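You operate a simulated robot arm through the tools that you are given. There is no shell and no other tool. Be economical: measure what you need, move in short steps, check, and stop when the job is done.

Carry out the task below with a simulated two-armed robot. There is one attempt and no reset: what you move stays moved.

## Task
Take the silver collar and put it on the packing table top. Then take the blue torque driver and leave it in the grey rigging tray. Then open the caps drawer, put the white cap on the deck of the lift table away in the inside of the caps drawer and shut the drawer again. Then fetch the blue-cap bottle and stand it on the air bench top. Then open the left-hand bench drawer, take the black collar from the inside of the left bench drawer and leave it on the scored plate and shut the drawer again. Then fetch the green driver and set it on top of the black steel ring. Then take the tube clip carton on the marked spot on the opener table and put it away on the shelf of the air bench. Then turn the cushion dial by port 4 to 3. Then put one of the green die springs from the packing table top on top of the blue spring there. Keep to this order. Set down upright: blue-cap bottle, green driver, tube clip carton.

Only the result counts: the job must be done as asked and must still hold three seconds after the hand-in. Knocking over, shifting, dropping, spilling or breaking anything else fails it. Lids that push on must go on centred and level and be pressed home; caps that screw on are set level and turned clockwise until they are tight.

## Robot
Two 7-joint arms with two-finger parallel grippers on one trunk, on a base that drives. Base frame: it is fixed to the floor where the robot stands at the start and does not move with it; the origin is under the middle of the robot, x ahead of it, y to its left, z up. Units: m, rad, N and s.
The left shoulder is at the start at [0.06, 0.143, 0.876], the right one opposite. Places, roughly: air bench top [4.8, 1, 0.9]; black collar (5x5x2 cm) [5, -2.7, 0.7]; black steel ring (6x6x5 cm) [4.7, -2.7, 0.2]; blue spring [0.5, -3.25, 1]; blue torque driver [5.25, -2.75, 1]; blue-cap bottle [4.25, -2.75, 0.25]; caps drawer [1, -2.9, 0.7]; cushion dial by port 4 [5, 1.3, 0.9]; green die spring (3x3x6 cm) [0.1, -2.8, 0.9]; green driver (5x5x8 cm) [5.2, -2.8, 0.9]; grey rigging tray (30x17x8 cm) [2.8, -2.8, 0.4]; inside of the caps drawer [0.7, -2.9, 0.7]; left-hand bench drawer [5.2, -2.7, 0.7]; packing table top [0.3, -3, 0.9]; scored plate [6.25, -2, 1]; shelf of the air bench [4.8, 1, 0.3]; silver collar (5x5x2 cm) [0.5, -0.1, 0.7]; tube clip carton [6.25, -0.75, 0.75]; white cap [2.5, -2.75, 0.5]. Payload 1.57 kg a hand.
Tool frame (each hand has its own): the origin (TCP) lies between the finger pads and is the grasp point; the fingertips stand 0.03 m ahead of it; z points along the fingers, y is the line along which they close. The gripper opens to 0.11 m. The fingers are 0.024 m wide and 0.012 m thick; the gripper's body (0.048 by 0.112 m) begins 0.078 m behind the TCP.
Orientation is that of the tool frame in the base frame, as a unit quaternion [x, y, z, w]. With the fingers straight down and closing along the base's y, the tool's x points along the base's -x, its y along +y and its z along -z.

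## Interface
- The arms move only by the tool send_rows. It takes "left_deltas", "right_deltas" or both (then of equal length, played together; a hand with none holds still); each is a list of rows, each an object (a shift or turn left out is 0, a gripper value left out holds the last) with "xyz": the shift along the base's x, y, z in units of 25 mm (1.0 is 25 mm), a list of three; "dr": the turn, a rotation vector about the base's x, y, z in units of 6 degrees (1.0 is 6 degrees), a list of three; "grip": the gripper command, from -1 (shut) to 1 (fully open), values between in proportion. In form: [{"xyz": [dx, dy, dz], "dr": [wx, wy, wz], "grip": grip}, ...]. A call has 1 to 12 rows; each row shifts and turns the commanded pose from where the row before left it. A call with a number of a shift or a turn outside -1 to 1 is refused whole. Each row takes 0.2 s and may step no farther than 0.05 m and 0.15 rad from the row before; otherwise, or with a gripper value out of range, the whole call is refused. A pose out of reach is approached as far as the arm can. The call stops where the force on the tool passes 40 N (or 10 N more than at its start, if that is more) or the arm is blocked; 0.2 s more then pass. The fingers move at their own pace (about 0.045 m/s each) and stop on an object; they squeeze with about 39 N. The grip force told is the motor's: it shows also when the fingers shut on nothing. Time passes only in rows, and 0.2 s behind the last, so rows that do not move let the fingers close. It gives the time, the measured TCP pose, the force on the tool (base axes), the opening and the grip force at its end, in the units of the frame above (readings bear some noise), with the torque about the TCP (base axes, N m) and any sound that the robot's microphone picked up.
- Cameras (640 x 400 px; columns grow to the right, rows downward): "scene" is now at [0.0404, -0.0169, 1.4796]; the picture's right is [-0.21, -0.98, 0.00], its down [-0.80, 0.17, -0.58] and it looks along [0.57, -0.12, -0.81] (base axes); focal length 281 px, centre (320, 200). "left" rides on the left gripper at [0.07, -0.016, -0.141] in its tool frame; the picture's right is [0.23, 0.97, 0.00], its down [-0.86, 0.20, -0.48] and it looks along [-0.47, 0.11, 0.88] (tool axes); focal length 222 px, centre (320, 200). "right" rides on the right gripper at [0.07, 0.016, -0.141] in its tool frame; the picture's right is [-0.23, 0.97, 0.00], its down [-0.86, -0.20, -0.48] and it looks along [-0.47, -0.11, 0.88] (tool axes); focal length 222 px, centre (320, 200). There is no depth. A picture from a camera that has moved, and an enlarged one, comes with that camera's place and axes in the base frame and with its lens.
- grab_frame(camera): a new picture of that camera. The clock stands still meanwhile.
- move_column(by): slides the trunk up (or, below 0, down) by that many m; the arms and the scene camera ride with it, the base frame stays. It gives what a move gives, with no picture.
- roll_base(legs): drives the robot by 1 to 6 legs, each [ahead, left, turn to the left] in m, m and rad, along the robot's own axes; the way and the turn of a leg run together, so that a leg with both is an arc; at most 1.5 m and 3.142 rad a leg. The arms and the cameras ride along, it lands a little off, and it stops where it bumps. It gives what a move gives.
- aim_head(pan, tilt): turns the head with the scene camera to pan (to the left, within 1.501 rad either way) and tilt (down, from -0.506 to 1.204), counted from straight ahead of the robot. It gives what a move gives.
- close_up(camera, box): a new picture of the part [left, top, right, bottom] of that camera's present view, enlarged. The clock stands still meanwhile.
- job_done(): hands the job in; it is judged then, once.

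Go step by step. Nothing tells you exact positions but the pictures and the camera data: compare them with the known pose of the tool, close in by small moves and look again before you grip or let go. The budget is 535 turns and 320 pictures, counting those below and the enlarged ones. Unless the task says otherwise, let go and move clear before handing in, and close with one line.

The tools are called after "Call:" by a JSON object that holds its "fn" and its "kwargs". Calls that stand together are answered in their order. send_rows: Moves the arms, as the interface text tells. Its arguments: {"type":"object","properties":{"left_deltas":{"type":"array"},"right_deltas":{"type":"array"}},"required":[]} The other tools are called the same way: move_column (by) slides the trunk up or down; roll_base (legs) drives the base; aim_head (pan, tilt) turns the head that bears the scene camera; grab_frame (camera) takes a picture; close_up (camera, box) takes an enlarged picture of a part of a camera's view; job_done () hands the job in.

At the start:

```text
time: 0.0
left_tool_pos: [0.4528, 0.0878, 0.9624]
left_orientation: [0.0, 1.0, 0.0, 0.0]
left_contact_force: [0.1, -0.7, 0.4]
left_moment: [0.02, 0.02, -0.01]
left_grip_width: 0.11
left_finger_force: 0.1
right_tool_pos: [0.4324, -0.2785, 0.917]
right_orientation: [0.0, 1.0, -0.001, 0.0]
right_contact_force: [-0.1, 1.2, -0.5]
right_moment: [0.01, -0.01, -0.01]
right_grip_width: 0.1099
right_finger_force: 0.0
trunk travel left (down, up): [-0.475, 0.115]
robot x, y, heading: [0.0, -0.0015, -0.003]
head pan, tilt: [-0.216, 0.951]
```

scene: 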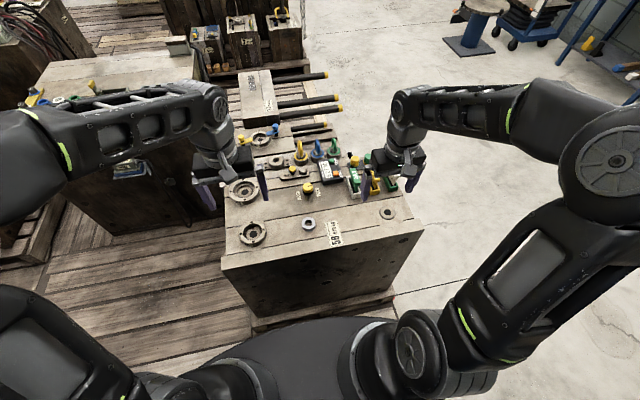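
right: 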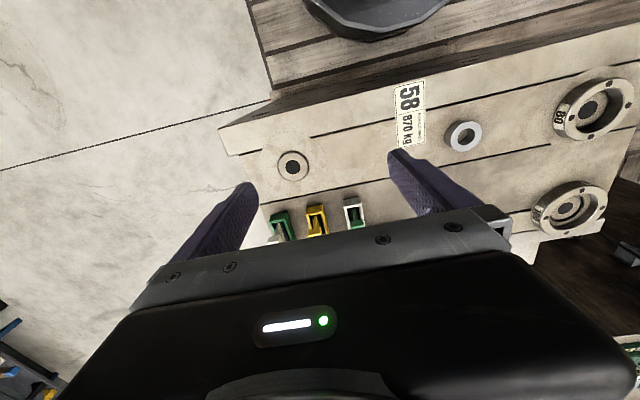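
left: 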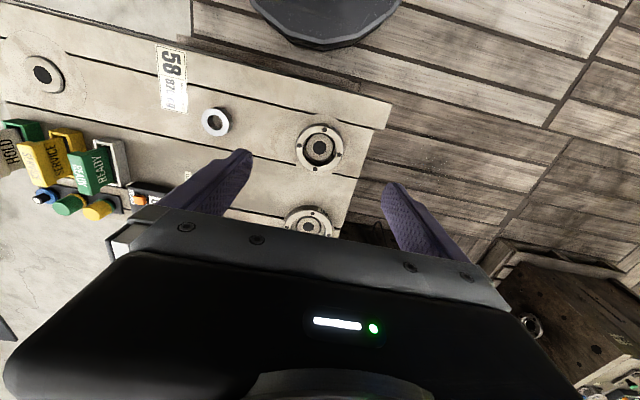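

The silver collar looks to sit near [0.483, -0.076, 0.72] on the block in front. I move the right hand over it and the left hand aside.

Call:
{"fn": "send_rows", "kwargs": {"right_deltas": [{"xyz": [0.25, 1, -0.2]}, {"xyz": [0.25, 1, -0.2]}, {"xyz": [0.25, 1, -0.2]}, {"xyz": [0.25, 1, -0.2]}, {"xyz": [0.25, 1, -0.2]}, {"xyz": [0.25, 1, -0.2]}, {"xyz": [0.25, 1, -0.2]}, {"xyz": [0.25, 1, -0.2]}], "left_deltas": [{"xyz": [0, 1, 0]}, {"xyz": [0, 1, 0]}, {"xyz": [0, 1, 0]}, {"xyz": [0, 1, 0]}, {"xyz": [0, 0, 0]}, {"xyz": [0, 0, 0]}, {"xyz": [0, 0, 0]}, {"xyz": [0, 0, 0]}]}}

Call:
{"fn": "grab_frame", "kwargs": {"camera": "right"}}

Call:
{"fn": "grab_frame", "kwargs": {"camera": "scene"}}

```text
time: 1.8
left_tool_pos: [0.4525, 0.1873, 0.9628]
left_orientation: [0.001, 1.0, 0.0, 0.0]
left_contact_force: [0.2, -1.1, -0.3]
left_moment: [-0.03, 0.01, 0.03]
left_grip_width: 0.1099
left_finger_force: 0.1
right_tool_pos: [0.4824, -0.0783, 0.8771]
right_orientation: [0.0, 1.0, 0.0, -0.001]
right_contact_force: [0.5, -0.6, -0.5]
right_moment: [0.02, -0.02, 0.0]
right_grip_width: 0.11
right_finger_force: 0.1
trunk travel left (down, up): [-0.475, 0.115]
robot x, y, heading: [-0.0022, -0.0015, 0.0]
head pan, tilt: [-0.216, 0.951]
```

```text
316 pictures are left
camera right: at [0.4125, -0.0613, 1.0168], right [0.23, 0.97, 0.0], down [0.86, -0.2, 0.48], along [0.47, -0.11, -0.88], focal length 222 px, centre (320, 200)
```

right: 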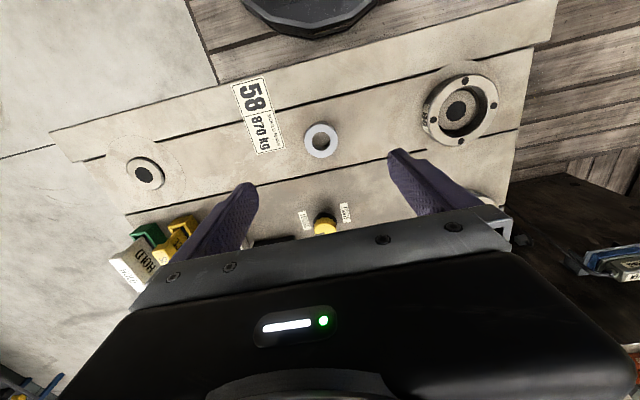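

```text
315 pictures are left
camera scene: at [0.0407, -0.0164, 1.4796], right [-0.21, -0.98, 0.0], down [-0.8, 0.17, -0.58], along [0.57, -0.12, -0.81], focal length 281 px, centre (320, 200)
```

scene: 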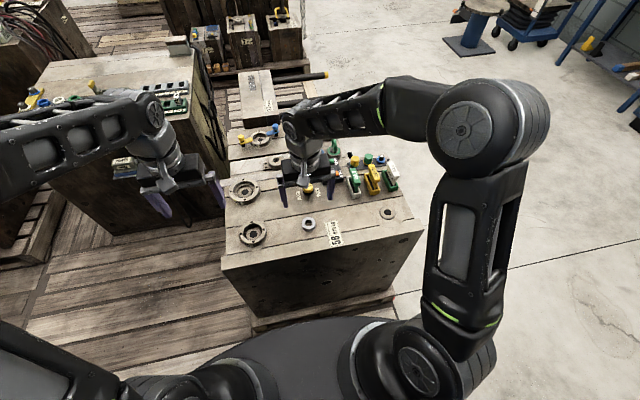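

The collar is directly below the open fingers. I lower to just above it and check.

Call:
{"fn": "send_rows", "kwargs": {"right_deltas": [{"xyz": [0.02, 0.05, -0.9]}, {"xyz": [0, 0, -0.9]}, {"xyz": [0, 0, -0.9]}, {"xyz": [0, 0, -0.9]}, {"xyz": [0, 0, -0.9]}]}}

Call:
{"fn": "grab_frame", "kwargs": {"camera": "right"}}

```text
time: 3.0
left_tool_pos: [0.4531, 0.1847, 0.9622]
left_orientation: [0.0, 1.0, 0.0, 0.0]
left_contact_force: [0.6, -0.5, -0.2]
left_moment: [0.01, -0.02, -0.02]
left_grip_width: 0.1097
left_finger_force: 0.1
right_tool_pos: [0.4833, -0.078, 0.7628]
right_orientation: [-0.001, 1.0, 0.0, 0.0]
right_contact_force: [-0.1, -0.6, 0.0]
right_moment: [0.02, 0.03, -0.01]
right_grip_width: 0.1099
right_finger_force: 0.1
trunk travel left (down, up): [-0.475, 0.115]
robot x, y, heading: [-0.0033, -0.0006, 0.001]
head pan, tilt: [-0.216, 0.951]
```

```text
314 pictures are left
camera right: at [0.4129, -0.0616, 0.9033], right [0.23, 0.97, 0.0], down [0.86, -0.2, 0.48], along [0.47, -0.11, -0.88], focal length 222 px, centre (320, 200)
```

right: 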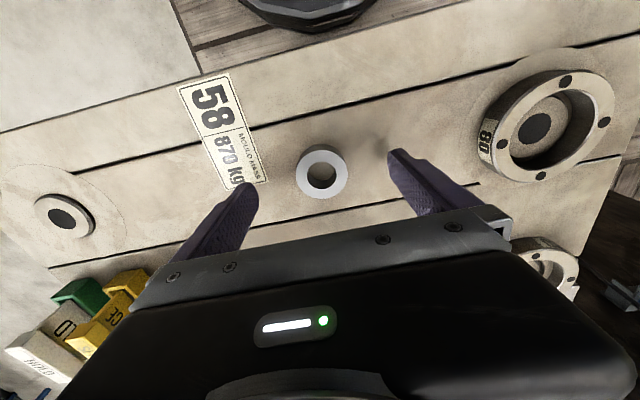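

The ring is centred between the fingers; I go on down in small steps.

Call:
{"fn": "send_rows", "kwargs": {"right_deltas": [{"xyz": [0.1, 0, -0.4]}, {"xyz": [0, 0, -0.4]}, {"xyz": [0, 0, -0.4]}]}}

Call:
{"fn": "grab_frame", "kwargs": {"camera": "right"}}

```text
time: 3.6
left_tool_pos: [0.4498, 0.1858, 0.9639]
left_orientation: [0.0, 1.0, 0.0, 0.001]
left_contact_force: [0.3, 0.3, 0.0]
left_moment: [0.02, 0.0, 0.02]
left_grip_width: 0.1101
left_finger_force: 0.1
right_tool_pos: [0.4841, -0.0768, 0.7503]
right_orientation: [-0.001, 1.0, 0.0, 0.002]
right_contact_force: [-11.2, -1.3, 24.8]
right_moment: [-0.73, 0.67, -0.08]
right_grip_width: 0.1102
right_finger_force: 0.1
trunk travel left (down, up): [-0.475, 0.115]
robot x, y, heading: [0.0047, 0.0002, -0.003]
head pan, tilt: [-0.216, 0.951]
stopped in row 3 (right hand): the force on the tool passed its limit (the readings are from after the stop); the commanded pose is now the measured one
```

```text
313 pictures are left
camera right: at [0.4144, -0.0607, 0.89], right [0.23, 0.97, 0.0], down [0.85, -0.2, 0.48], along [0.47, -0.11, -0.88], focal length 222 px, centre (320, 200)
```

right: 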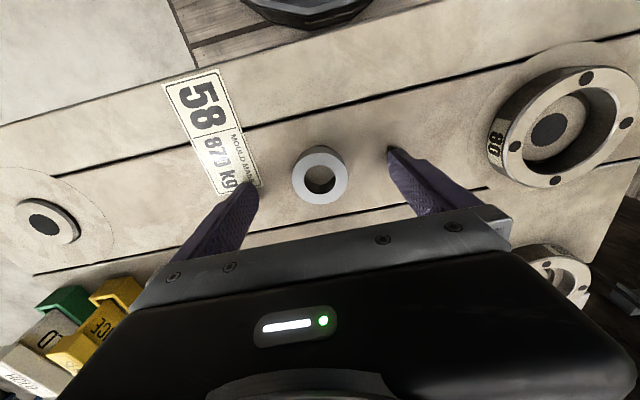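

The tips touched the block at z≈0.719. I lift 4 mm, nudge to x≈0.478, and close.

Call:
{"fn": "send_rows", "kwargs": {"right_deltas": [{"xyz": [0, 0, 0.2]}, {"xyz": [-0.25, 0, 0]}, {"grip": -0.2}, {"grip": -1}, {"grip": -1}, {"grip": -1}, {"grip": -1}, {"grip": -1}]}}

Call:
{"fn": "grab_frame", "kwargs": {"camera": "right"}}

```text
time: 5.4
left_tool_pos: [0.4527, 0.1854, 0.9628]
left_orientation: [0.0, 1.0, -0.001, 0.0]
left_contact_force: [-0.1, 0.0, -1.1]
left_moment: [-0.03, 0.0, 0.0]
left_grip_width: 0.1101
left_finger_force: 0.1
right_tool_pos: [0.4807, -0.0782, 0.7528]
right_orientation: [0.0, 1.0, -0.001, 0.002]
right_contact_force: [0.1, 0.2, 0.1]
right_moment: [0.01, -0.01, -0.02]
right_grip_width: 0.0407
right_finger_force: 30.5
trunk travel left (down, up): [-0.475, 0.115]
robot x, y, heading: [-0.0019, 0.0002, -0.001]
head pan, tilt: [-0.216, 0.951]
```

```text
312 pictures are left
camera right: at [0.4101, -0.0615, 0.8926], right [0.23, 0.97, 0.0], down [0.85, -0.2, 0.48], along [0.47, -0.11, -0.88], focal length 222 px, centre (320, 200)
```

right: 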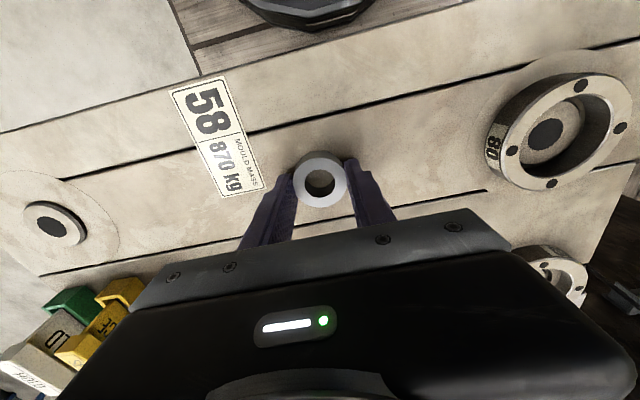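

Call:
{"fn": "close_up", "kwargs": {"camera": "right", "box": [220, 120, 420, 260]}}

```text
2.86 times, centred on (320, 190) of right
camera zoom: at [0.4101, -0.0615, 0.8926], right [0.23, 0.97, 0.0], down [0.85, -0.2, 0.48], along [0.47, -0.11, -0.88], focal length 635 px, centre (320, 229)
```

zoom: 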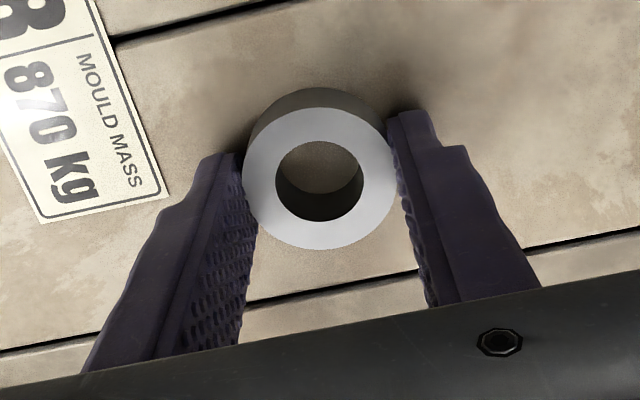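

The collar is squarely gripped. I lift it, and tuck the hands in to travel.

Call:
{"fn": "send_rows", "kwargs": {"right_deltas": [{"xyz": [0, 0, 1]}, {"xyz": [0, 0, 1]}, {"xyz": [0, 0, 1]}, {"xyz": [0, 0, 1]}, {"xyz": [-0.5, -0.5, 1]}, {"xyz": [-0.7, -1, 1]}, {"xyz": [-0.7, -1, 1]}, {"xyz": [-0.7, -1, 1]}, {"xyz": [-0.7, -1, 1]}, {"xyz": [-0.7, -1, 1]}], "left_deltas": [{}, {}, {}, {}, {"xyz": [-0.7, 0, 0.5]}, {"xyz": [-0.7, 0, 0.5]}, {"xyz": [-0.7, 0, 0.5]}, {"xyz": [-0.7, 0, 0.5]}, {"xyz": [-0.7, 0, 0.5]}, {"xyz": [-0.7, 0, 0.2]}]}}

Call:
{"fn": "aim_head", "kwargs": {"pan": -1.4, "tilt": 0.35}}

Call:
{"fn": "grab_frame", "kwargs": {"camera": "scene"}}

Call:
{"fn": "grab_frame", "kwargs": {"camera": "right"}}

```text
time: 7.6
left_tool_pos: [0.3448, 0.1864, 1.0301]
left_orientation: [0.001, 1.0, 0.0, 0.0]
left_contact_force: [-0.3, 1.1, 0.3]
left_moment: [-0.05, 0.01, 0.01]
left_grip_width: 0.1101
left_finger_force: 0.0
right_tool_pos: [0.3823, -0.2175, 1.0049]
right_orientation: [-0.001, 1.0, -0.001, 0.003]
right_contact_force: [0.3, -0.8, -1.5]
right_moment: [0.0, 0.0, -0.01]
right_grip_width: 0.0405
right_finger_force: 39.0
trunk travel left (down, up): [-0.475, 0.115]
robot x, y, heading: [0.0014, 0.0018, -0.001]
head pan, tilt: [-0.216, 0.951]
```

```text
time: 9.0
left_tool_pos: [0.3462, 0.1863, 1.0299]
left_orientation: [0.0, 1.0, 0.0, 0.0]
left_contact_force: [0.0, -0.3, 0.9]
left_moment: [-0.01, 0.01, -0.01]
left_grip_width: 0.1101
left_finger_force: 0.0
right_tool_pos: [0.3829, -0.2176, 1.0049]
right_orientation: [0.0, 1.0, 0.0, 0.003]
right_contact_force: [-0.3, 0.7, -1.5]
right_moment: [-0.02, 0.01, 0.01]
right_grip_width: 0.0405
right_finger_force: 38.8
trunk travel left (down, up): [-0.475, 0.115]
robot x, y, heading: [-0.0017, 0.0026, -0.001]
head pan, tilt: [-1.4, 0.351]
```

```text
310 pictures are left
camera scene: at [-0.0146, -0.0931, 1.5309], right [-0.99, -0.17, 0.0], down [-0.06, 0.34, -0.94], along [0.16, -0.93, -0.34], focal length 281 px, centre (320, 200)
```

scene: 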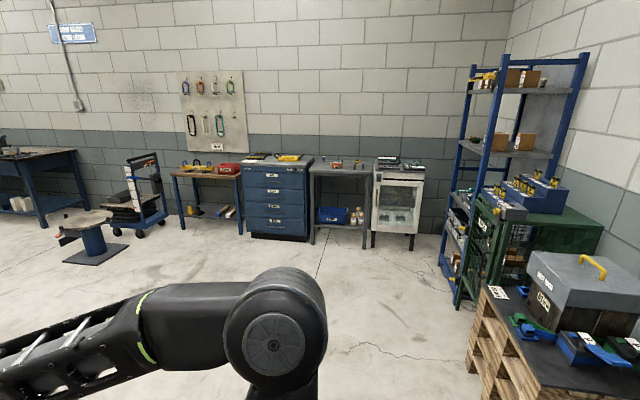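

```text
309 pictures are left
camera right: at [0.3118, -0.2004, 1.1442], right [0.23, 0.97, 0.0], down [0.85, -0.2, 0.48], along [0.47, -0.11, -0.88], focal length 222 px, centre (320, 200)
```

right: 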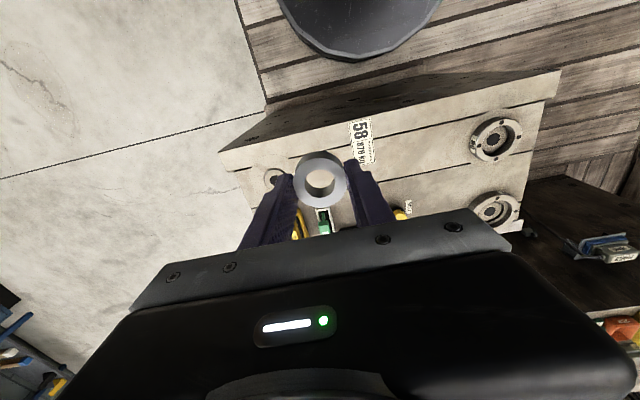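

The wall run to my right holds the grey packing table, with the blue drawer chest to its left. I drive there, stopping short to look.

Call:
{"fn": "roll_base", "kwargs": {"legs": [[0, -0.8, 0], [0, 0, -1.571], [1.0, 0.4, 0]]}}

Call:
{"fn": "aim_head", "kwargs": {"pan": 0, "tilt": 0.6}}

Call:
{"fn": "grab_frame", "kwargs": {"camera": "scene"}}

```text
time: 22.4
left_tool_pos: [0.5369, -2.1802, 1.0303]
left_orientation: [0.722, 0.692, -0.001, -0.001]
left_contact_force: [-0.7, 0.0, -0.2]
left_moment: [0.03, 0.01, 0.01]
left_grip_width: 0.11
left_finger_force: 0.0
right_tool_pos: [0.134, -2.199, 1.0053]
right_orientation: [0.721, 0.693, -0.001, 0.001]
right_contact_force: [0.1, -0.5, -1.4]
right_moment: [0.05, 0.0, 0.03]
right_grip_width: 0.0402
right_finger_force: 38.8
trunk travel left (down, up): [-0.475, 0.115]
robot x, y, heading: [0.366, -1.8309, -1.607]
head pan, tilt: [-1.4, 0.351]
```

```text
time: 23.9
left_tool_pos: [0.537, -2.1803, 1.0291]
left_orientation: [0.722, 0.692, -0.001, 0.0]
left_contact_force: [-0.6, 0.8, -0.1]
left_moment: [0.02, -0.01, -0.01]
left_grip_width: 0.1097
left_finger_force: 0.1
right_tool_pos: [0.1323, -2.2, 1.005]
right_orientation: [0.721, 0.693, -0.002, 0.002]
right_contact_force: [0.3, -0.8, -1.2]
right_moment: [0.02, -0.01, 0.03]
right_grip_width: 0.0402
right_finger_force: 38.8
trunk travel left (down, up): [-0.475, 0.115]
robot x, y, heading: [0.3669, -1.8239, -1.612]
head pan, tilt: [0.0, 0.6]
```

```text
308 pictures are left
camera scene: at [0.3618, -1.8866, 1.5082], right [-1.0, 0.04, 0.0], down [0.02, 0.56, -0.83], along [-0.04, -0.82, -0.56], focal length 281 px, centre (320, 200)
```

scene: 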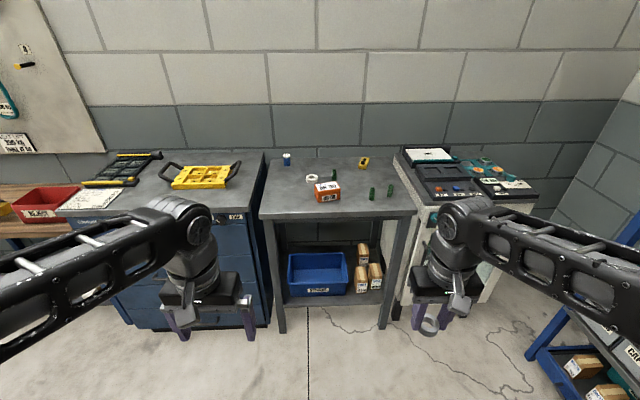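

I see the packing table with small items. I zoom in on its top.

Call:
{"fn": "close_up", "kwargs": {"camera": "scene", "box": [250, 140, 430, 240]}}

```text
3.56 times, centred on (340, 190) of scene
camera zoom: at [0.3618, -1.8866, 1.5082], right [-1.0, 0.04, 0.0], down [0.02, 0.56, -0.83], along [-0.04, -0.82, -0.56], focal length 998 px, centre (249, 236)
```

zoom: 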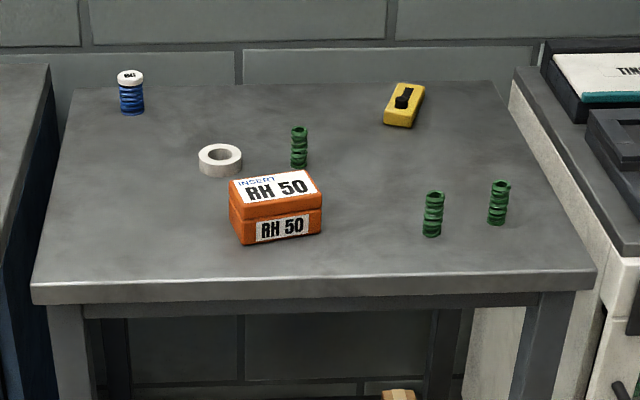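

Free spot for the collar: the front-left corner of the table near [0.46, -2.77]. I drive up to it.

Call:
{"fn": "roll_base", "kwargs": {"legs": [[0, 0, 0.04], [0.44, 0.24, 0]]}}

Call:
{"fn": "grab_frame", "kwargs": {"camera": "right"}}

Call:
{"fn": "grab_frame", "kwargs": {"camera": "scene"}}

```text
time: 27.3
left_tool_pos: [0.7899, -2.614, 1.031]
left_orientation: [0.708, 0.707, 0.001, 0.0]
left_contact_force: [0.6, -0.1, 0.2]
left_moment: [0.02, 0.02, 0.0]
left_grip_width: 0.1099
left_finger_force: 0.1
right_tool_pos: [0.3854, -2.6506, 1.0051]
right_orientation: [0.707, 0.707, -0.001, 0.002]
right_contact_force: [-0.3, 0.0, -1.3]
right_moment: [0.01, 0.01, 0.02]
right_grip_width: 0.0407
right_finger_force: 38.9
trunk travel left (down, up): [-0.475, 0.115]
robot x, y, heading: [0.6037, -2.2656, -1.575]
head pan, tilt: [0.0, 0.6]
```

```text
306 pictures are left
camera right: at [0.4028, -2.5794, 1.1443], right [0.97, -0.23, 0.0], down [-0.2, -0.85, 0.48], along [-0.11, -0.47, -0.88], focal length 222 px, centre (320, 200)
```

right: 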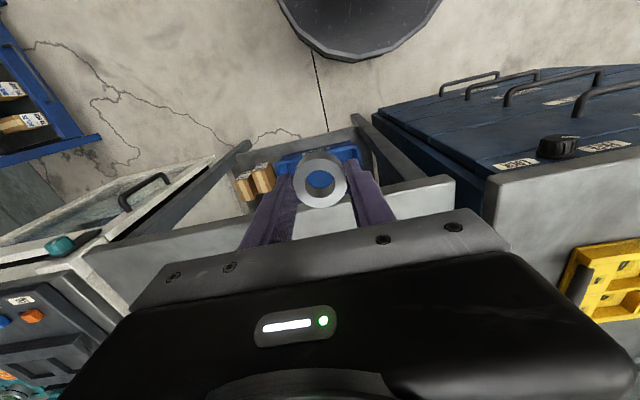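

```text
305 pictures are left
camera scene: at [0.6034, -2.3285, 1.5081], right [-1.0, 0.0, 0.0], down [0.0, 0.57, -0.82], along [0.0, -0.82, -0.57], focal length 281 px, centre (320, 200)
```

scene: 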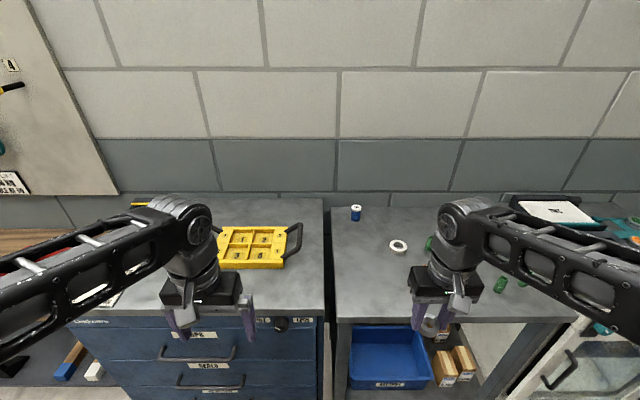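

Call:
{"fn": "send_rows", "kwargs": {"right_deltas": [{"xyz": [0.6, -1, 0]}, {"xyz": [0.6, -1, 0]}, {"xyz": [0.6, -1, 0]}, {"xyz": [0.6, -1, 0]}, {"xyz": [0.6, -0.8, 0]}]}}

Call:
{"fn": "grab_frame", "kwargs": {"camera": "right"}}

Call:
{"fn": "grab_frame", "kwargs": {"camera": "scene"}}

```text
time: 28.5
left_tool_pos: [0.7898, -2.6141, 1.0294]
left_orientation: [0.708, 0.706, 0.0, 0.001]
left_contact_force: [0.9, 0.0, 0.3]
left_moment: [-0.01, 0.01, -0.05]
left_grip_width: 0.1099
left_finger_force: 0.0
right_tool_pos: [0.463, -2.7708, 1.0048]
right_orientation: [0.707, 0.707, -0.002, 0.002]
right_contact_force: [-0.1, 0.0, -0.7]
right_moment: [0.05, 0.02, 0.01]
right_grip_width: 0.0404
right_finger_force: 38.8
trunk travel left (down, up): [-0.475, 0.115]
robot x, y, heading: [0.6068, -2.2663, -1.569]
head pan, tilt: [0.0, 0.6]
```

```text
304 pictures are left
camera right: at [0.4785, -2.7001, 1.1445], right [0.97, -0.23, 0.0], down [-0.2, -0.85, 0.48], along [-0.11, -0.47, -0.88], focal length 222 px, centre (320, 200)
```

right: 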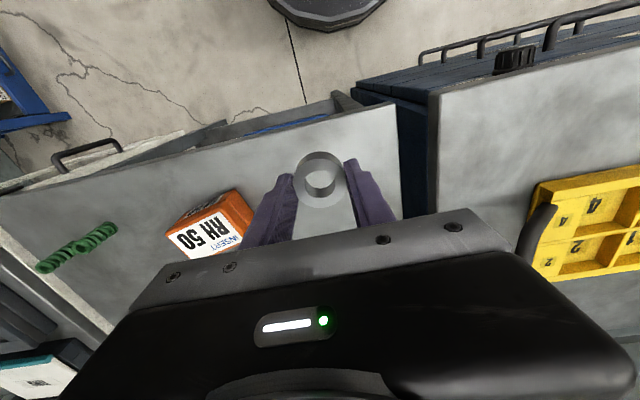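

```text
303 pictures are left
camera scene: at [0.6034, -2.3284, 1.5081], right [-1.0, 0.0, 0.0], down [0.0, 0.57, -0.82], along [0.0, -0.82, -0.57], focal length 281 px, centre (320, 200)
```

scene: 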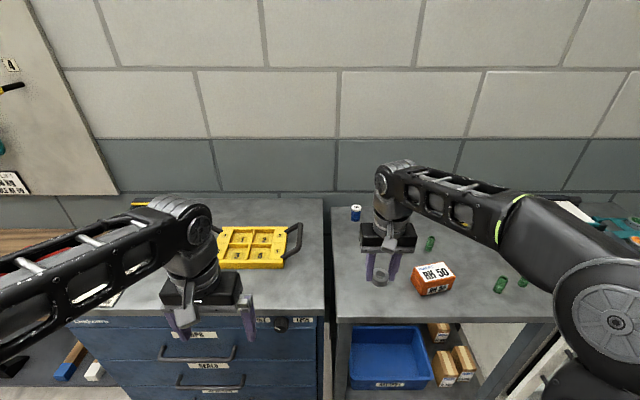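

Clear spot below. I lower gently until the collar touches.

Call:
{"fn": "send_rows", "kwargs": {"right_deltas": [{"xyz": [0.4, 0, -0.8]}, {"xyz": [0, 0, -0.6]}, {"xyz": [0, 0, -0.3]}, {"xyz": [0, 0, -0.3]}, {"xyz": [0, 0, -0.2]}, {"xyz": [0, 0, -0.2]}, {"xyz": [0, 0, -0.2]}, {"xyz": [0, 0, -0.2]}]}}

Call:
{"fn": "grab_frame", "kwargs": {"camera": "right"}}

```text
time: 30.3
left_tool_pos: [0.7889, -2.6135, 1.0301]
left_orientation: [0.708, 0.706, 0.0, 0.0]
left_contact_force: [-0.3, 0.1, 0.2]
left_moment: [-0.02, -0.04, 0.01]
left_grip_width: 0.1102
left_finger_force: 0.2
right_tool_pos: [0.4712, -2.77, 0.9345]
right_orientation: [0.707, 0.707, -0.001, 0.001]
right_contact_force: [0.3, -0.1, -2.1]
right_moment: [-0.02, -0.02, -0.01]
right_grip_width: 0.0405
right_finger_force: 39.1
trunk travel left (down, up): [-0.475, 0.115]
robot x, y, heading: [0.6047, -2.2693, -1.57]
head pan, tilt: [0.0, 0.6]
```

```text
302 pictures are left
camera right: at [0.4877, -2.6995, 1.0741], right [0.97, -0.23, 0.0], down [-0.2, -0.85, 0.48], along [-0.11, -0.47, -0.88], focal length 222 px, centre (320, 200)
```

right: 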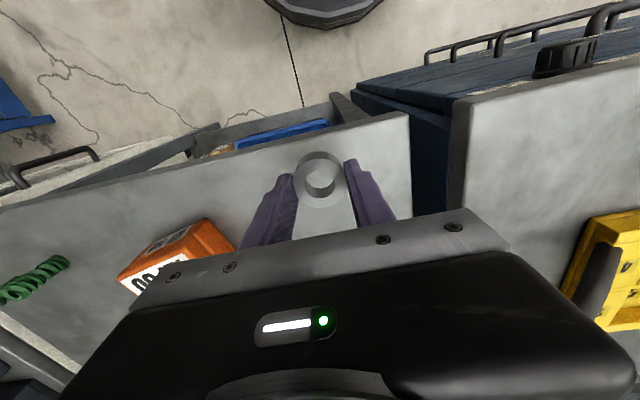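

Call:
{"fn": "send_rows", "kwargs": {"right_deltas": [{"xyz": [0, 0, -0.16]}, {"xyz": [0, 0, -0.16]}, {"xyz": [0, 0, -0.16]}, {"xyz": [0, 0, -0.16]}, {"xyz": [0, 0, -0.16]}, {"xyz": [0, 0, -0.16]}, {"xyz": [0, 0, -0.16]}, {"xyz": [0, 0, -0.16]}, {"xyz": [0, 0, -0.16]}]}}

```text
time: 32.3
left_tool_pos: [0.7904, -2.6138, 1.0294]
left_orientation: [0.708, 0.706, 0.001, 0.0]
left_contact_force: [-1.1, -0.2, 0.3]
left_moment: [0.02, -0.02, -0.02]
left_grip_width: 0.1098
left_finger_force: 0.0
right_tool_pos: [0.4723, -2.7689, 0.898]
right_orientation: [0.707, 0.707, -0.002, 0.002]
right_contact_force: [0.9, 0.3, -1.3]
right_moment: [0.03, 0.0, 0.0]
right_grip_width: 0.0402
right_finger_force: 38.7
trunk travel left (down, up): [-0.475, 0.115]
robot x, y, heading: [0.6078, -2.2657, -1.577]
head pan, tilt: [0.0, 0.6]
```

Call:
{"fn": "send_rows", "kwargs": {"right_deltas": [{"xyz": [0, 0, -0.16]}, {"xyz": [0, 0, -0.16]}, {"xyz": [0, 0, -0.16]}, {"xyz": [0, 0, -0.16]}, {"xyz": [0, 0, -0.16]}]}}

Call:
{"fn": "grab_frame", "kwargs": {"camera": "right"}}

```text
time: 33.2
left_tool_pos: [0.7907, -2.6126, 1.03]
left_orientation: [0.708, 0.707, -0.001, 0.001]
left_contact_force: [-0.5, -0.7, -0.1]
left_moment: [-0.03, 0.0, 0.0]
left_grip_width: 0.1103
left_finger_force: 0.0
right_tool_pos: [0.4704, -2.7705, 0.8908]
right_orientation: [0.708, 0.706, -0.004, 0.005]
right_contact_force: [-1.2, 4.7, 14.5]
right_moment: [0.33, 0.43, -0.15]
right_grip_width: 0.0401
right_finger_force: 38.7
trunk travel left (down, up): [-0.475, 0.115]
robot x, y, heading: [0.6028, -2.2716, -1.574]
head pan, tilt: [0.0, 0.6]
stopped in row 4 (right hand): the force on the tool passed its limit (the readings are from after the stop); the commanded pose is now the measured one
```

```text
301 pictures are left
camera right: at [0.4875, -2.6989, 1.0295], right [0.97, -0.23, 0.0], down [-0.2, -0.85, 0.49], along [-0.11, -0.48, -0.87], focal length 222 px, centre (320, 200)
```

right: 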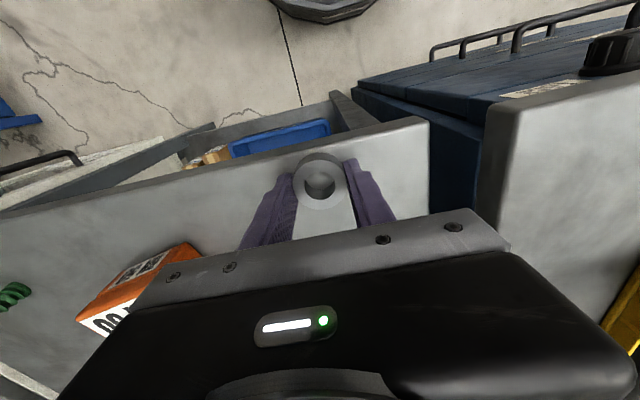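

The collar is on the table (top at z≈0.857). I open and lift away.

Call:
{"fn": "send_rows", "kwargs": {"right_deltas": [{"xyz": [0, 0, 0.04], "grip": 0.2}, {"grip": 0.2}, {"grip": 0.2}, {"xyz": [0, 0, 0.5]}, {"xyz": [0, 0, 1]}, {"xyz": [0, 0, 1]}, {"xyz": [0, 0, 1]}, {"xyz": [0, 0, 1]}]}}

Call:
{"fn": "grab_frame", "kwargs": {"camera": "right"}}

```text
time: 35.0
left_tool_pos: [0.7899, -2.614, 1.0304]
left_orientation: [0.708, 0.707, 0.0, 0.0]
left_contact_force: [-0.3, 0.4, 0.8]
left_moment: [0.0, 0.01, 0.0]
left_grip_width: 0.1101
left_finger_force: 0.0
right_tool_pos: [0.4707, -2.7717, 1.0031]
right_orientation: [0.707, 0.707, -0.003, 0.004]
right_contact_force: [0.0, -0.2, 0.2]
right_moment: [-0.01, 0.02, -0.02]
right_grip_width: 0.0659
right_finger_force: 0.1
trunk travel left (down, up): [-0.475, 0.115]
robot x, y, heading: [0.5988, -2.2678, -1.576]
head pan, tilt: [0.0, 0.6]
```

```text
300 pictures are left
camera right: at [0.4872, -2.7001, 1.1429], right [0.97, -0.23, 0.0], down [-0.2, -0.85, 0.49], along [-0.11, -0.48, -0.87], focal length 222 px, centre (320, 200)
```

right: 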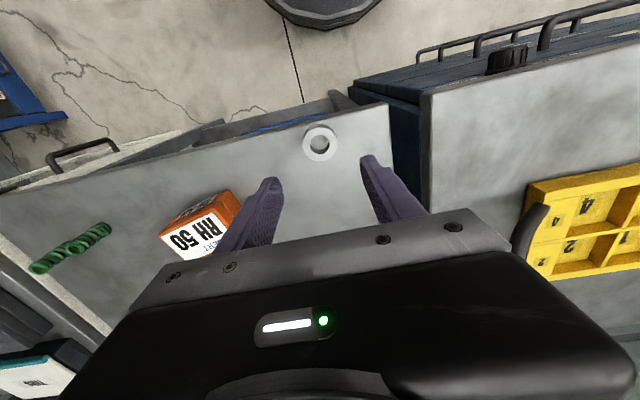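

The collar stands on the packing table. I tuck the right hand, back off, and look along the wall to the left.

Call:
{"fn": "send_rows", "kwargs": {"right_deltas": [{"xyz": [-0.6, 1, 0.3], "grip": 1}, {"xyz": [-0.6, 1, 0.3]}, {"xyz": [-0.6, 1, 0.3]}, {"xyz": [-0.6, 1, 0.3]}, {"xyz": [-0.4, 1, 0.2]}, {"xyz": [-0.2, 1, 0]}]}}

Call:
{"fn": "roll_base", "kwargs": {"legs": [[-1.0, 0, 0]]}}

Call:
{"fn": "aim_head", "kwargs": {"pan": 1.0, "tilt": 0.4}}

Call:
{"fn": "grab_frame", "kwargs": {"camera": "scene"}}

```text
time: 36.4
left_tool_pos: [0.7896, -2.614, 1.0309]
left_orientation: [0.708, 0.706, 0.0, 0.0]
left_contact_force: [-0.8, 0.0, -0.5]
left_moment: [-0.01, 0.02, 0.0]
left_grip_width: 0.1099
left_finger_force: 0.1
right_tool_pos: [0.396, -2.6188, 1.0369]
right_orientation: [0.707, 0.707, -0.004, 0.005]
right_contact_force: [1.0, -0.2, 0.2]
right_moment: [-0.03, 0.05, -0.03]
right_grip_width: 0.11
right_finger_force: 0.2
trunk travel left (down, up): [-0.475, 0.115]
robot x, y, heading: [0.6022, -2.2688, -1.573]
head pan, tilt: [0.0, 0.6]
```

```text
time: 41.5
left_tool_pos: [0.7929, -1.6225, 1.0299]
left_orientation: [0.715, 0.699, 0.0, -0.001]
left_contact_force: [-0.6, 0.0, -0.3]
left_moment: [-0.02, 0.0, 0.0]
left_grip_width: 0.11
left_finger_force: 0.0
right_tool_pos: [0.3997, -1.6208, 1.0355]
right_orientation: [0.715, 0.699, -0.004, 0.005]
right_contact_force: [-0.6, 0.3, -0.1]
right_moment: [0.0, 0.01, 0.01]
right_grip_width: 0.1102
right_finger_force: 0.1
trunk travel left (down, up): [-0.475, 0.115]
robot x, y, heading: [0.6147, -1.2755, -1.591]
head pan, tilt: [0.0, 0.6]
```

```text
time: 42.8
left_tool_pos: [0.795, -1.6233, 1.0306]
left_orientation: [0.715, 0.699, 0.001, 0.0]
left_contact_force: [0.1, -0.3, 0.3]
left_moment: [0.0, 0.04, 0.0]
left_grip_width: 0.1099
left_finger_force: 0.1
right_tool_pos: [0.3998, -1.6213, 1.0357]
right_orientation: [0.715, 0.7, -0.004, 0.005]
right_contact_force: [-0.6, 0.7, 0.9]
right_moment: [0.04, 0.01, -0.01]
right_grip_width: 0.1101
right_finger_force: 0.1
trunk travel left (down, up): [-0.475, 0.115]
robot x, y, heading: [0.6142, -1.2706, -1.593]
head pan, tilt: [1.0, 0.4]
```

```text
299 pictures are left
camera scene: at [0.692, -1.2965, 1.5264], right [-0.56, -0.83, 0.0], down [-0.32, 0.22, -0.92], along [0.76, -0.51, -0.39], focal length 281 px, centre (320, 200)
```

scene: 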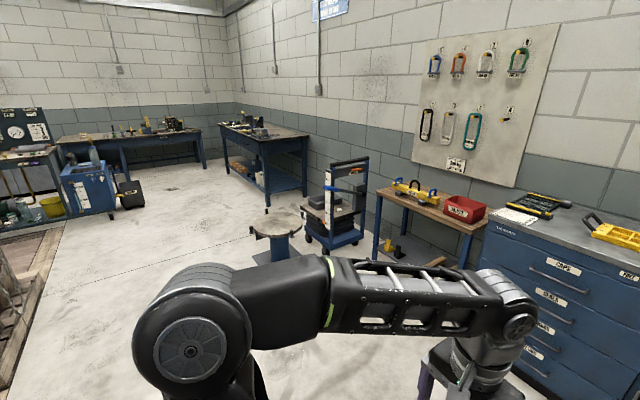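

The chest's top-left drawer reads CAPS; the bench with the drivers is further along. I drive along the aisle toward it.

Call:
{"fn": "roll_base", "kwargs": {"legs": [[0, 0, 0.02], [0, 1.5, 0], [0, 1.5, 0], [0, 0.9, 0]]}}

Call:
{"fn": "aim_head", "kwargs": {"pan": 0.3, "tilt": 0.5}}

Call:
{"fn": "grab_frame", "kwargs": {"camera": "scene"}}

```text
time: 61.2
left_tool_pos: [4.5893, -1.5943, 1.0296]
left_orientation: [0.683, 0.731, 0.0, 0.0]
left_contact_force: [0.1, 0.7, -0.3]
left_moment: [-0.07, 0.05, -0.01]
left_grip_width: 0.11
left_finger_force: 0.0
right_tool_pos: [4.1961, -1.628, 1.0365]
right_orientation: [0.683, 0.731, -0.005, 0.005]
right_contact_force: [-0.5, 1.1, -1.1]
right_moment: [-0.04, -0.01, -0.01]
right_grip_width: 0.1098
right_finger_force: 0.0
trunk travel left (down, up): [-0.475, 0.115]
robot x, y, heading: [4.38, -1.2619, -1.5]
head pan, tilt: [1.0, 0.4]
stopped in leg 4: the robot was blocked; the commanded pose is now the measured one
```

```text
time: 62.3
left_tool_pos: [4.589, -1.5933, 1.0301]
left_orientation: [0.682, 0.731, 0.0, 0.001]
left_contact_force: [0.7, -0.3, -0.7]
left_moment: [-0.05, -0.01, 0.03]
left_grip_width: 0.11
left_finger_force: 0.0
right_tool_pos: [4.1953, -1.6289, 1.0371]
right_orientation: [0.681, 0.732, -0.003, 0.005]
right_contact_force: [1.0, -0.4, 0.0]
right_moment: [0.02, 0.0, 0.01]
right_grip_width: 0.1102
right_finger_force: 0.1
trunk travel left (down, up): [-0.475, 0.115]
robot x, y, heading: [4.3778, -1.2603, -1.502]
head pan, tilt: [0.3, 0.499]
```

```text
298 pictures are left
camera scene: at [4.4087, -1.3184, 1.5173], right [-0.93, -0.36, 0.0], down [-0.17, 0.45, -0.88], along [0.32, -0.82, -0.48], focal length 281 px, centre (320, 200)
```

scene: 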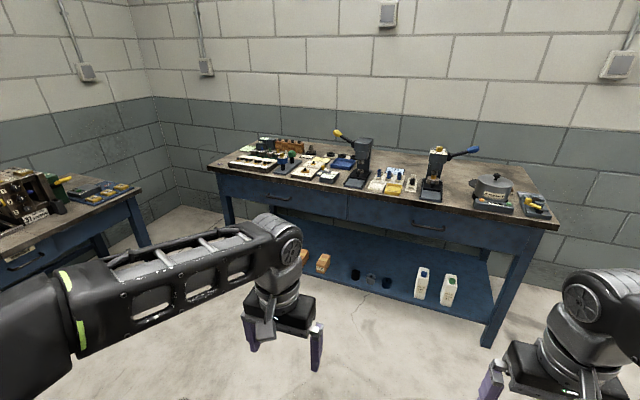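

Blocked at x=4.38, probably by the black case on the floor. I look left at it.

Call:
{"fn": "aim_head", "kwargs": {"pan": 1.5, "tilt": 0.9}}

Call:
{"fn": "grab_frame", "kwargs": {"camera": "scene"}}

```text
time: 63.7
left_tool_pos: [4.5885, -1.5936, 1.0289]
left_orientation: [0.682, 0.732, 0.0, 0.0]
left_contact_force: [0.7, -0.4, -0.2]
left_moment: [-0.01, 0.02, 0.01]
left_grip_width: 0.1102
left_finger_force: 0.0
right_tool_pos: [4.1949, -1.6284, 1.0361]
right_orientation: [0.682, 0.732, -0.003, 0.004]
right_contact_force: [0.3, 0.0, 0.1]
right_moment: [-0.03, -0.01, -0.01]
right_grip_width: 0.1101
right_finger_force: 0.1
trunk travel left (down, up): [-0.475, 0.115]
robot x, y, heading: [4.3769, -1.2607, -1.5]
head pan, tilt: [1.499, 0.901]
```

```text
297 pictures are left
camera scene: at [4.4512, -1.2338, 1.4834], right [0.0, -1.0, 0.0], down [-0.78, 0.0, -0.62], along [0.62, 0.0, -0.78], focal length 281 px, centre (320, 200)
```

scene: 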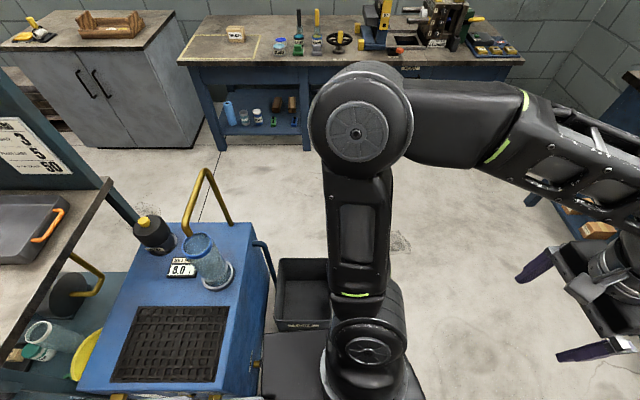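

A black bin stands beside the blue unit and blocked the base. I pull away, go forward past it, then left along the bench.

Call:
{"fn": "roll_base", "kwargs": {"legs": [[0, -0.06, 0], [0.62, 0, -0.07], [0, 0.65, 0]]}}

Call:
{"fn": "aim_head", "kwargs": {"pan": 0, "tilt": 0.55}}

Call:
{"fn": "grab_frame", "kwargs": {"camera": "scene"}}

```text
time: 70.9
left_tool_pos: [5.1741, -2.2287, 1.0299]
left_orientation: [0.71, 0.704, 0.0, 0.0]
left_contact_force: [-1.0, -0.6, 0.4]
left_moment: [0.01, 0.0, 0.0]
left_grip_width: 0.11
left_finger_force: 0.1
right_tool_pos: [4.7792, -2.2344, 1.037]
right_orientation: [0.71, 0.704, -0.004, 0.004]
right_contact_force: [-0.6, 0.7, 0.1]
right_moment: [-0.01, 0.0, 0.0]
right_grip_width: 0.1101
right_finger_force: 0.1
trunk travel left (down, up): [-0.475, 0.115]
robot x, y, heading: [4.9889, -1.8828, -1.578]
head pan, tilt: [1.499, 0.901]
```

```text
time: 72.5
left_tool_pos: [5.1731, -2.2297, 1.0305]
left_orientation: [0.71, 0.704, 0.001, 0.0]
left_contact_force: [0.8, 0.6, 0.5]
left_moment: [-0.02, -0.01, 0.01]
left_grip_width: 0.1099
left_finger_force: 0.0
right_tool_pos: [4.7799, -2.2344, 1.0362]
right_orientation: [0.709, 0.705, -0.004, 0.003]
right_contact_force: [0.1, 0.2, -0.4]
right_moment: [0.0, 0.0, 0.03]
right_grip_width: 0.1099
right_finger_force: 0.1
trunk travel left (down, up): [-0.475, 0.115]
robot x, y, heading: [4.9917, -1.8824, -1.574]
head pan, tilt: [0.0, 0.55]
```

```text
296 pictures are left
camera scene: at [4.9882, -1.9441, 1.5127], right [-1.0, 0.01, 0.0], down [0.0, 0.52, -0.85], along [0.0, -0.85, -0.52], focal length 281 px, centre (320, 200)
```

scene: 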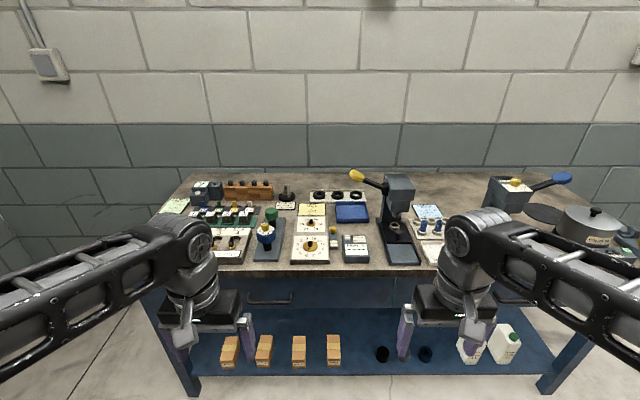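

Call:
{"fn": "close_up", "kwargs": {"camera": "scene", "box": [150, 170, 310, 270]}}

Call:
{"fn": "close_up", "kwargs": {"camera": "scene", "box": [280, 180, 440, 280]}}

```text
4.00 times, centred on (230, 220) of scene
camera zoom: at [4.9882, -1.9441, 1.5127], right [-1.0, 0.01, 0.0], down [0.0, 0.52, -0.85], along [0.0, -0.85, -0.52], focal length 1123 px, centre (680, 120)
```

zoom: 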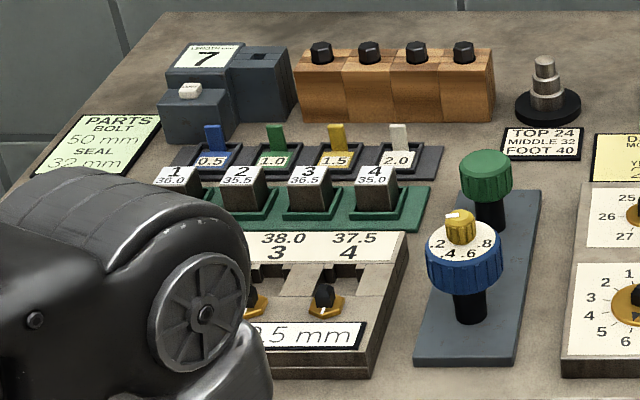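

```text
4.00 times, centred on (360, 230) of scene
camera zoom: at [4.9882, -1.9441, 1.5127], right [-1.0, 0.01, 0.0], down [0.0, 0.52, -0.85], along [0.0, -0.85, -0.52], focal length 1123 px, centre (160, 80)
```

zoom: 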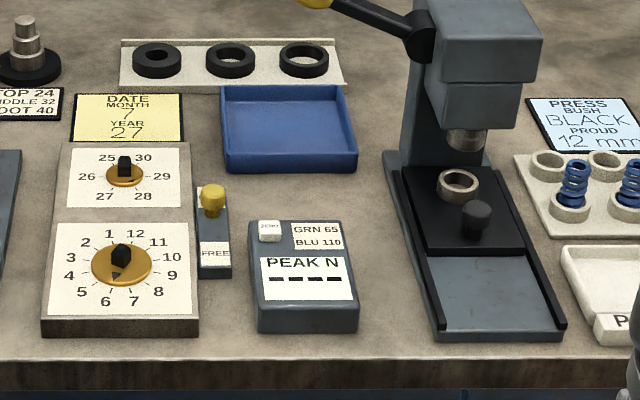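

The blue torque driver stands at about [5.155, -2.62], the green one behind it. I drive closer.

Call:
{"fn": "roll_base", "kwargs": {"legs": [[0.26, 0.0, 0]]}}

Call:
{"fn": "aim_head", "kwargs": {"pan": 0.25, "tilt": 0.85}}

Call:
{"fn": "grab_frame", "kwargs": {"camera": "scene"}}

Call:
{"fn": "grab_frame", "kwargs": {"camera": "left"}}

```text
time: 74.4
left_tool_pos: [5.1714, -2.4883, 1.0296]
left_orientation: [0.71, 0.704, 0.0, 0.001]
left_contact_force: [0.4, 0.2, -0.5]
left_moment: [0.04, -0.01, -0.04]
left_grip_width: 0.11
left_finger_force: 0.0
right_tool_pos: [4.7767, -2.4917, 1.0363]
right_orientation: [0.709, 0.705, -0.003, 0.004]
right_contact_force: [-0.3, -0.7, -0.9]
right_moment: [0.02, 0.0, 0.0]
right_grip_width: 0.11
right_finger_force: 0.1
trunk travel left (down, up): [-0.475, 0.115]
robot x, y, heading: [4.9893, -2.1398, -1.579]
head pan, tilt: [0.0, 0.55]
```

```text
time: 75.2
left_tool_pos: [5.1701, -2.4879, 1.0294]
left_orientation: [0.71, 0.704, -0.001, 0.0]
left_contact_force: [0.0, -0.4, 0.0]
left_moment: [-0.01, -0.02, 0.0]
left_grip_width: 0.1099
left_finger_force: 0.1
right_tool_pos: [4.7769, -2.4917, 1.0357]
right_orientation: [0.709, 0.705, -0.004, 0.004]
right_contact_force: [-0.2, 0.5, -0.4]
right_moment: [0.0, 0.02, 0.0]
right_grip_width: 0.1099
right_finger_force: 0.1
trunk travel left (down, up): [-0.475, 0.115]
robot x, y, heading: [4.9892, -2.1383, -1.58]
head pan, tilt: [0.25, 0.85]
```

```text
293 pictures are left
camera scene: at [5.0058, -2.1878, 1.4873], right [-0.97, -0.24, 0.0], down [-0.18, 0.73, -0.66], along [0.16, -0.64, -0.75], focal length 281 px, centre (320, 200)
```

scene: 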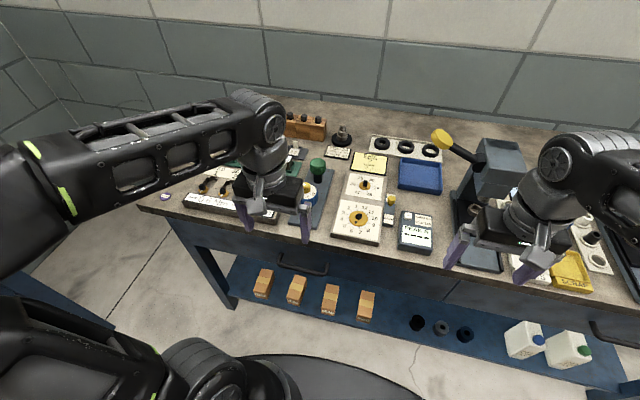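

```text
292 pictures are left
camera left: at [5.1573, -2.4192, 1.1714], right [0.98, 0.22, 0.0], down [0.19, -0.86, 0.48], along [0.1, -0.47, -0.88], focal length 222 px, centre (320, 200)
```

left: 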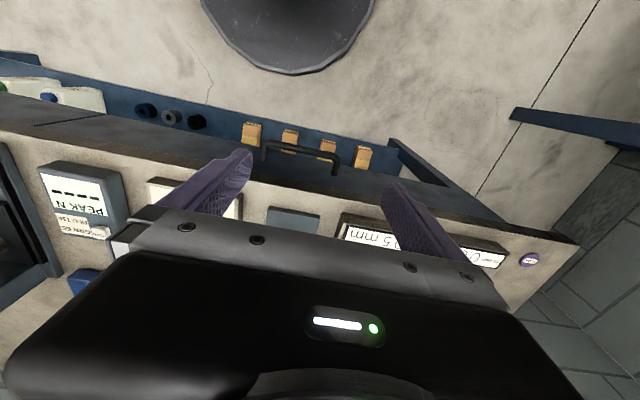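

I raise the left hand and bring it over the driver stand for a look from above.

Call:
{"fn": "send_rows", "kwargs": {"left_deltas": [{"xyz": [0, 0, 1]}, {"xyz": [0, 0, 1]}, {"xyz": [0, 0, 1]}, {"xyz": [0, 0, 1]}, {"xyz": [0, -1, 1]}, {"xyz": [0, -1, 1]}, {"xyz": [0, -1, 0]}, {"xyz": [0, -1, 0]}]}}

Call:
{"fn": "grab_frame", "kwargs": {"camera": "left"}}

Call:
{"fn": "grab_frame", "kwargs": {"camera": "scene"}}

```text
time: 77.0
left_tool_pos: [5.165, -2.5704, 1.0779]
left_orientation: [0.71, 0.704, -0.003, 0.003]
left_contact_force: [0.6, -0.3, 0.4]
left_moment: [-0.01, -0.02, -0.02]
left_grip_width: 0.1101
left_finger_force: 0.1
left hand out of reach, approached as far as the arm can: row 2, 3, 4, 5, 6, 8
right_tool_pos: [4.7775, -2.4913, 1.0369]
right_orientation: [0.709, 0.705, -0.004, 0.004]
right_contact_force: [0.5, 0.4, 0.2]
right_moment: [-0.04, 0.01, 0.02]
right_grip_width: 0.1099
right_finger_force: 0.0
trunk travel left (down, up): [-0.475, 0.115]
robot x, y, heading: [4.9873, -2.1391, -1.576]
head pan, tilt: [0.25, 0.85]
```

```text
291 pictures are left
camera left: at [5.1514, -2.5002, 1.2179], right [0.98, 0.22, 0.0], down [0.19, -0.85, 0.49], along [0.1, -0.47, -0.87], focal length 222 px, centre (320, 200)
```

left: 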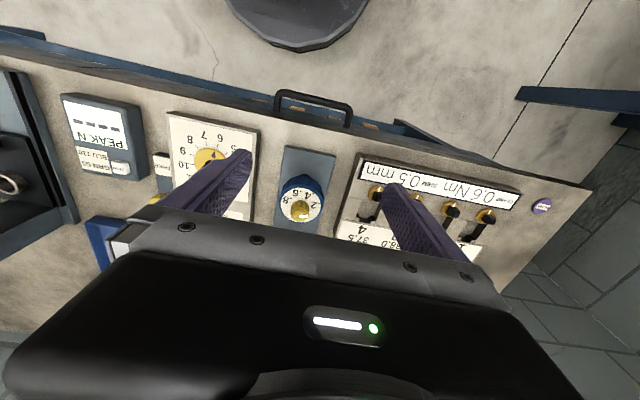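

```text
290 pictures are left
camera scene: at [5.006, -2.1867, 1.4873], right [-0.97, -0.24, 0.0], down [-0.18, 0.73, -0.66], along [0.16, -0.64, -0.75], focal length 281 px, centre (320, 200)
```

scene: 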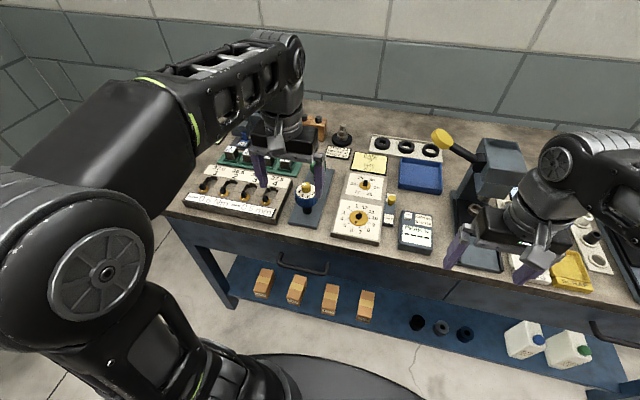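

Call:
{"fn": "send_rows", "kwargs": {"left_deltas": [{"xyz": [0, 0, -0.8]}, {"xyz": [0, 0, -0.2]}]}}

```text
time: 77.6
left_tool_pos: [5.1643, -2.5701, 1.0511]
left_orientation: [0.71, 0.704, 0.0, 0.0]
left_contact_force: [0.2, 0.0, 0.5]
left_moment: [-0.01, 0.01, 0.03]
left_grip_width: 0.1101
left_finger_force: 0.0
right_tool_pos: [4.7762, -2.4914, 1.0362]
right_orientation: [0.71, 0.704, -0.003, 0.005]
right_contact_force: [1.0, 0.0, 0.6]
right_moment: [-0.01, -0.02, 0.02]
right_grip_width: 0.11
right_finger_force: 0.0
trunk travel left (down, up): [-0.475, 0.115]
robot x, y, heading: [4.9877, -2.1436, -1.579]
head pan, tilt: [0.25, 0.85]
```

Call:
{"fn": "send_rows", "kwargs": {"left_deltas": [{"xyz": [-0.2, -0.7, 0], "grip": 0.6}, {"xyz": [-0.2, -0.7, 0]}, {"xyz": [0, -0.7, 0]}, {}]}}

Call:
{"fn": "grab_frame", "kwargs": {"camera": "left"}}

Call:
{"fn": "grab_frame", "kwargs": {"camera": "scene"}}

```text
time: 78.6
left_tool_pos: [5.1546, -2.6224, 1.0517]
left_orientation: [0.71, 0.704, 0.001, 0.0]
left_contact_force: [0.1, -0.6, 1.0]
left_moment: [-0.01, 0.04, 0.01]
left_grip_width: 0.088
left_finger_force: 0.0
right_tool_pos: [4.7772, -2.4896, 1.0373]
right_orientation: [0.71, 0.704, -0.004, 0.004]
right_contact_force: [-0.7, 1.2, 0.4]
right_moment: [0.02, 0.04, 0.02]
right_grip_width: 0.11
right_finger_force: 0.1
trunk travel left (down, up): [-0.475, 0.115]
robot x, y, heading: [4.9876, -2.1387, -1.58]
head pan, tilt: [0.25, 0.85]
```

```text
289 pictures are left
camera left: at [5.14, -2.5548, 1.1934], right [0.98, 0.22, 0.0], down [0.19, -0.86, 0.48], along [0.1, -0.47, -0.88], focal length 222 px, centre (320, 200)
```

left: 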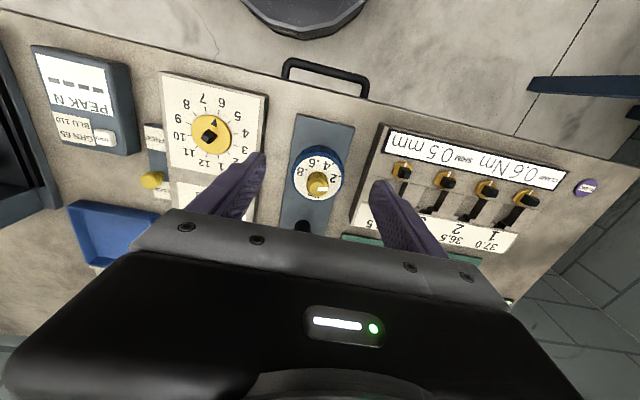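

```text
288 pictures are left
camera scene: at [5.0059, -2.1874, 1.4873], right [-0.97, -0.24, 0.0], down [-0.18, 0.73, -0.66], along [0.16, -0.64, -0.75], focal length 281 px, centre (320, 200)
```

scene: 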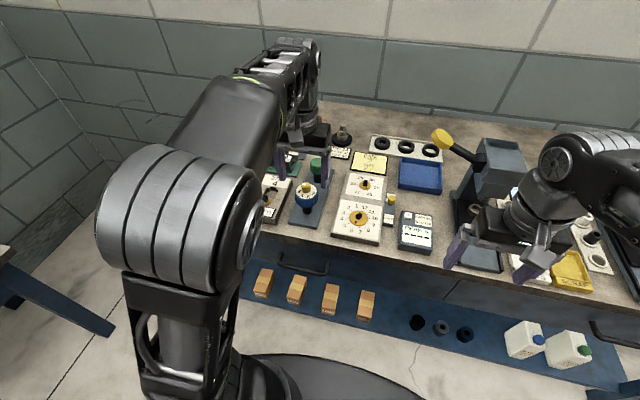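

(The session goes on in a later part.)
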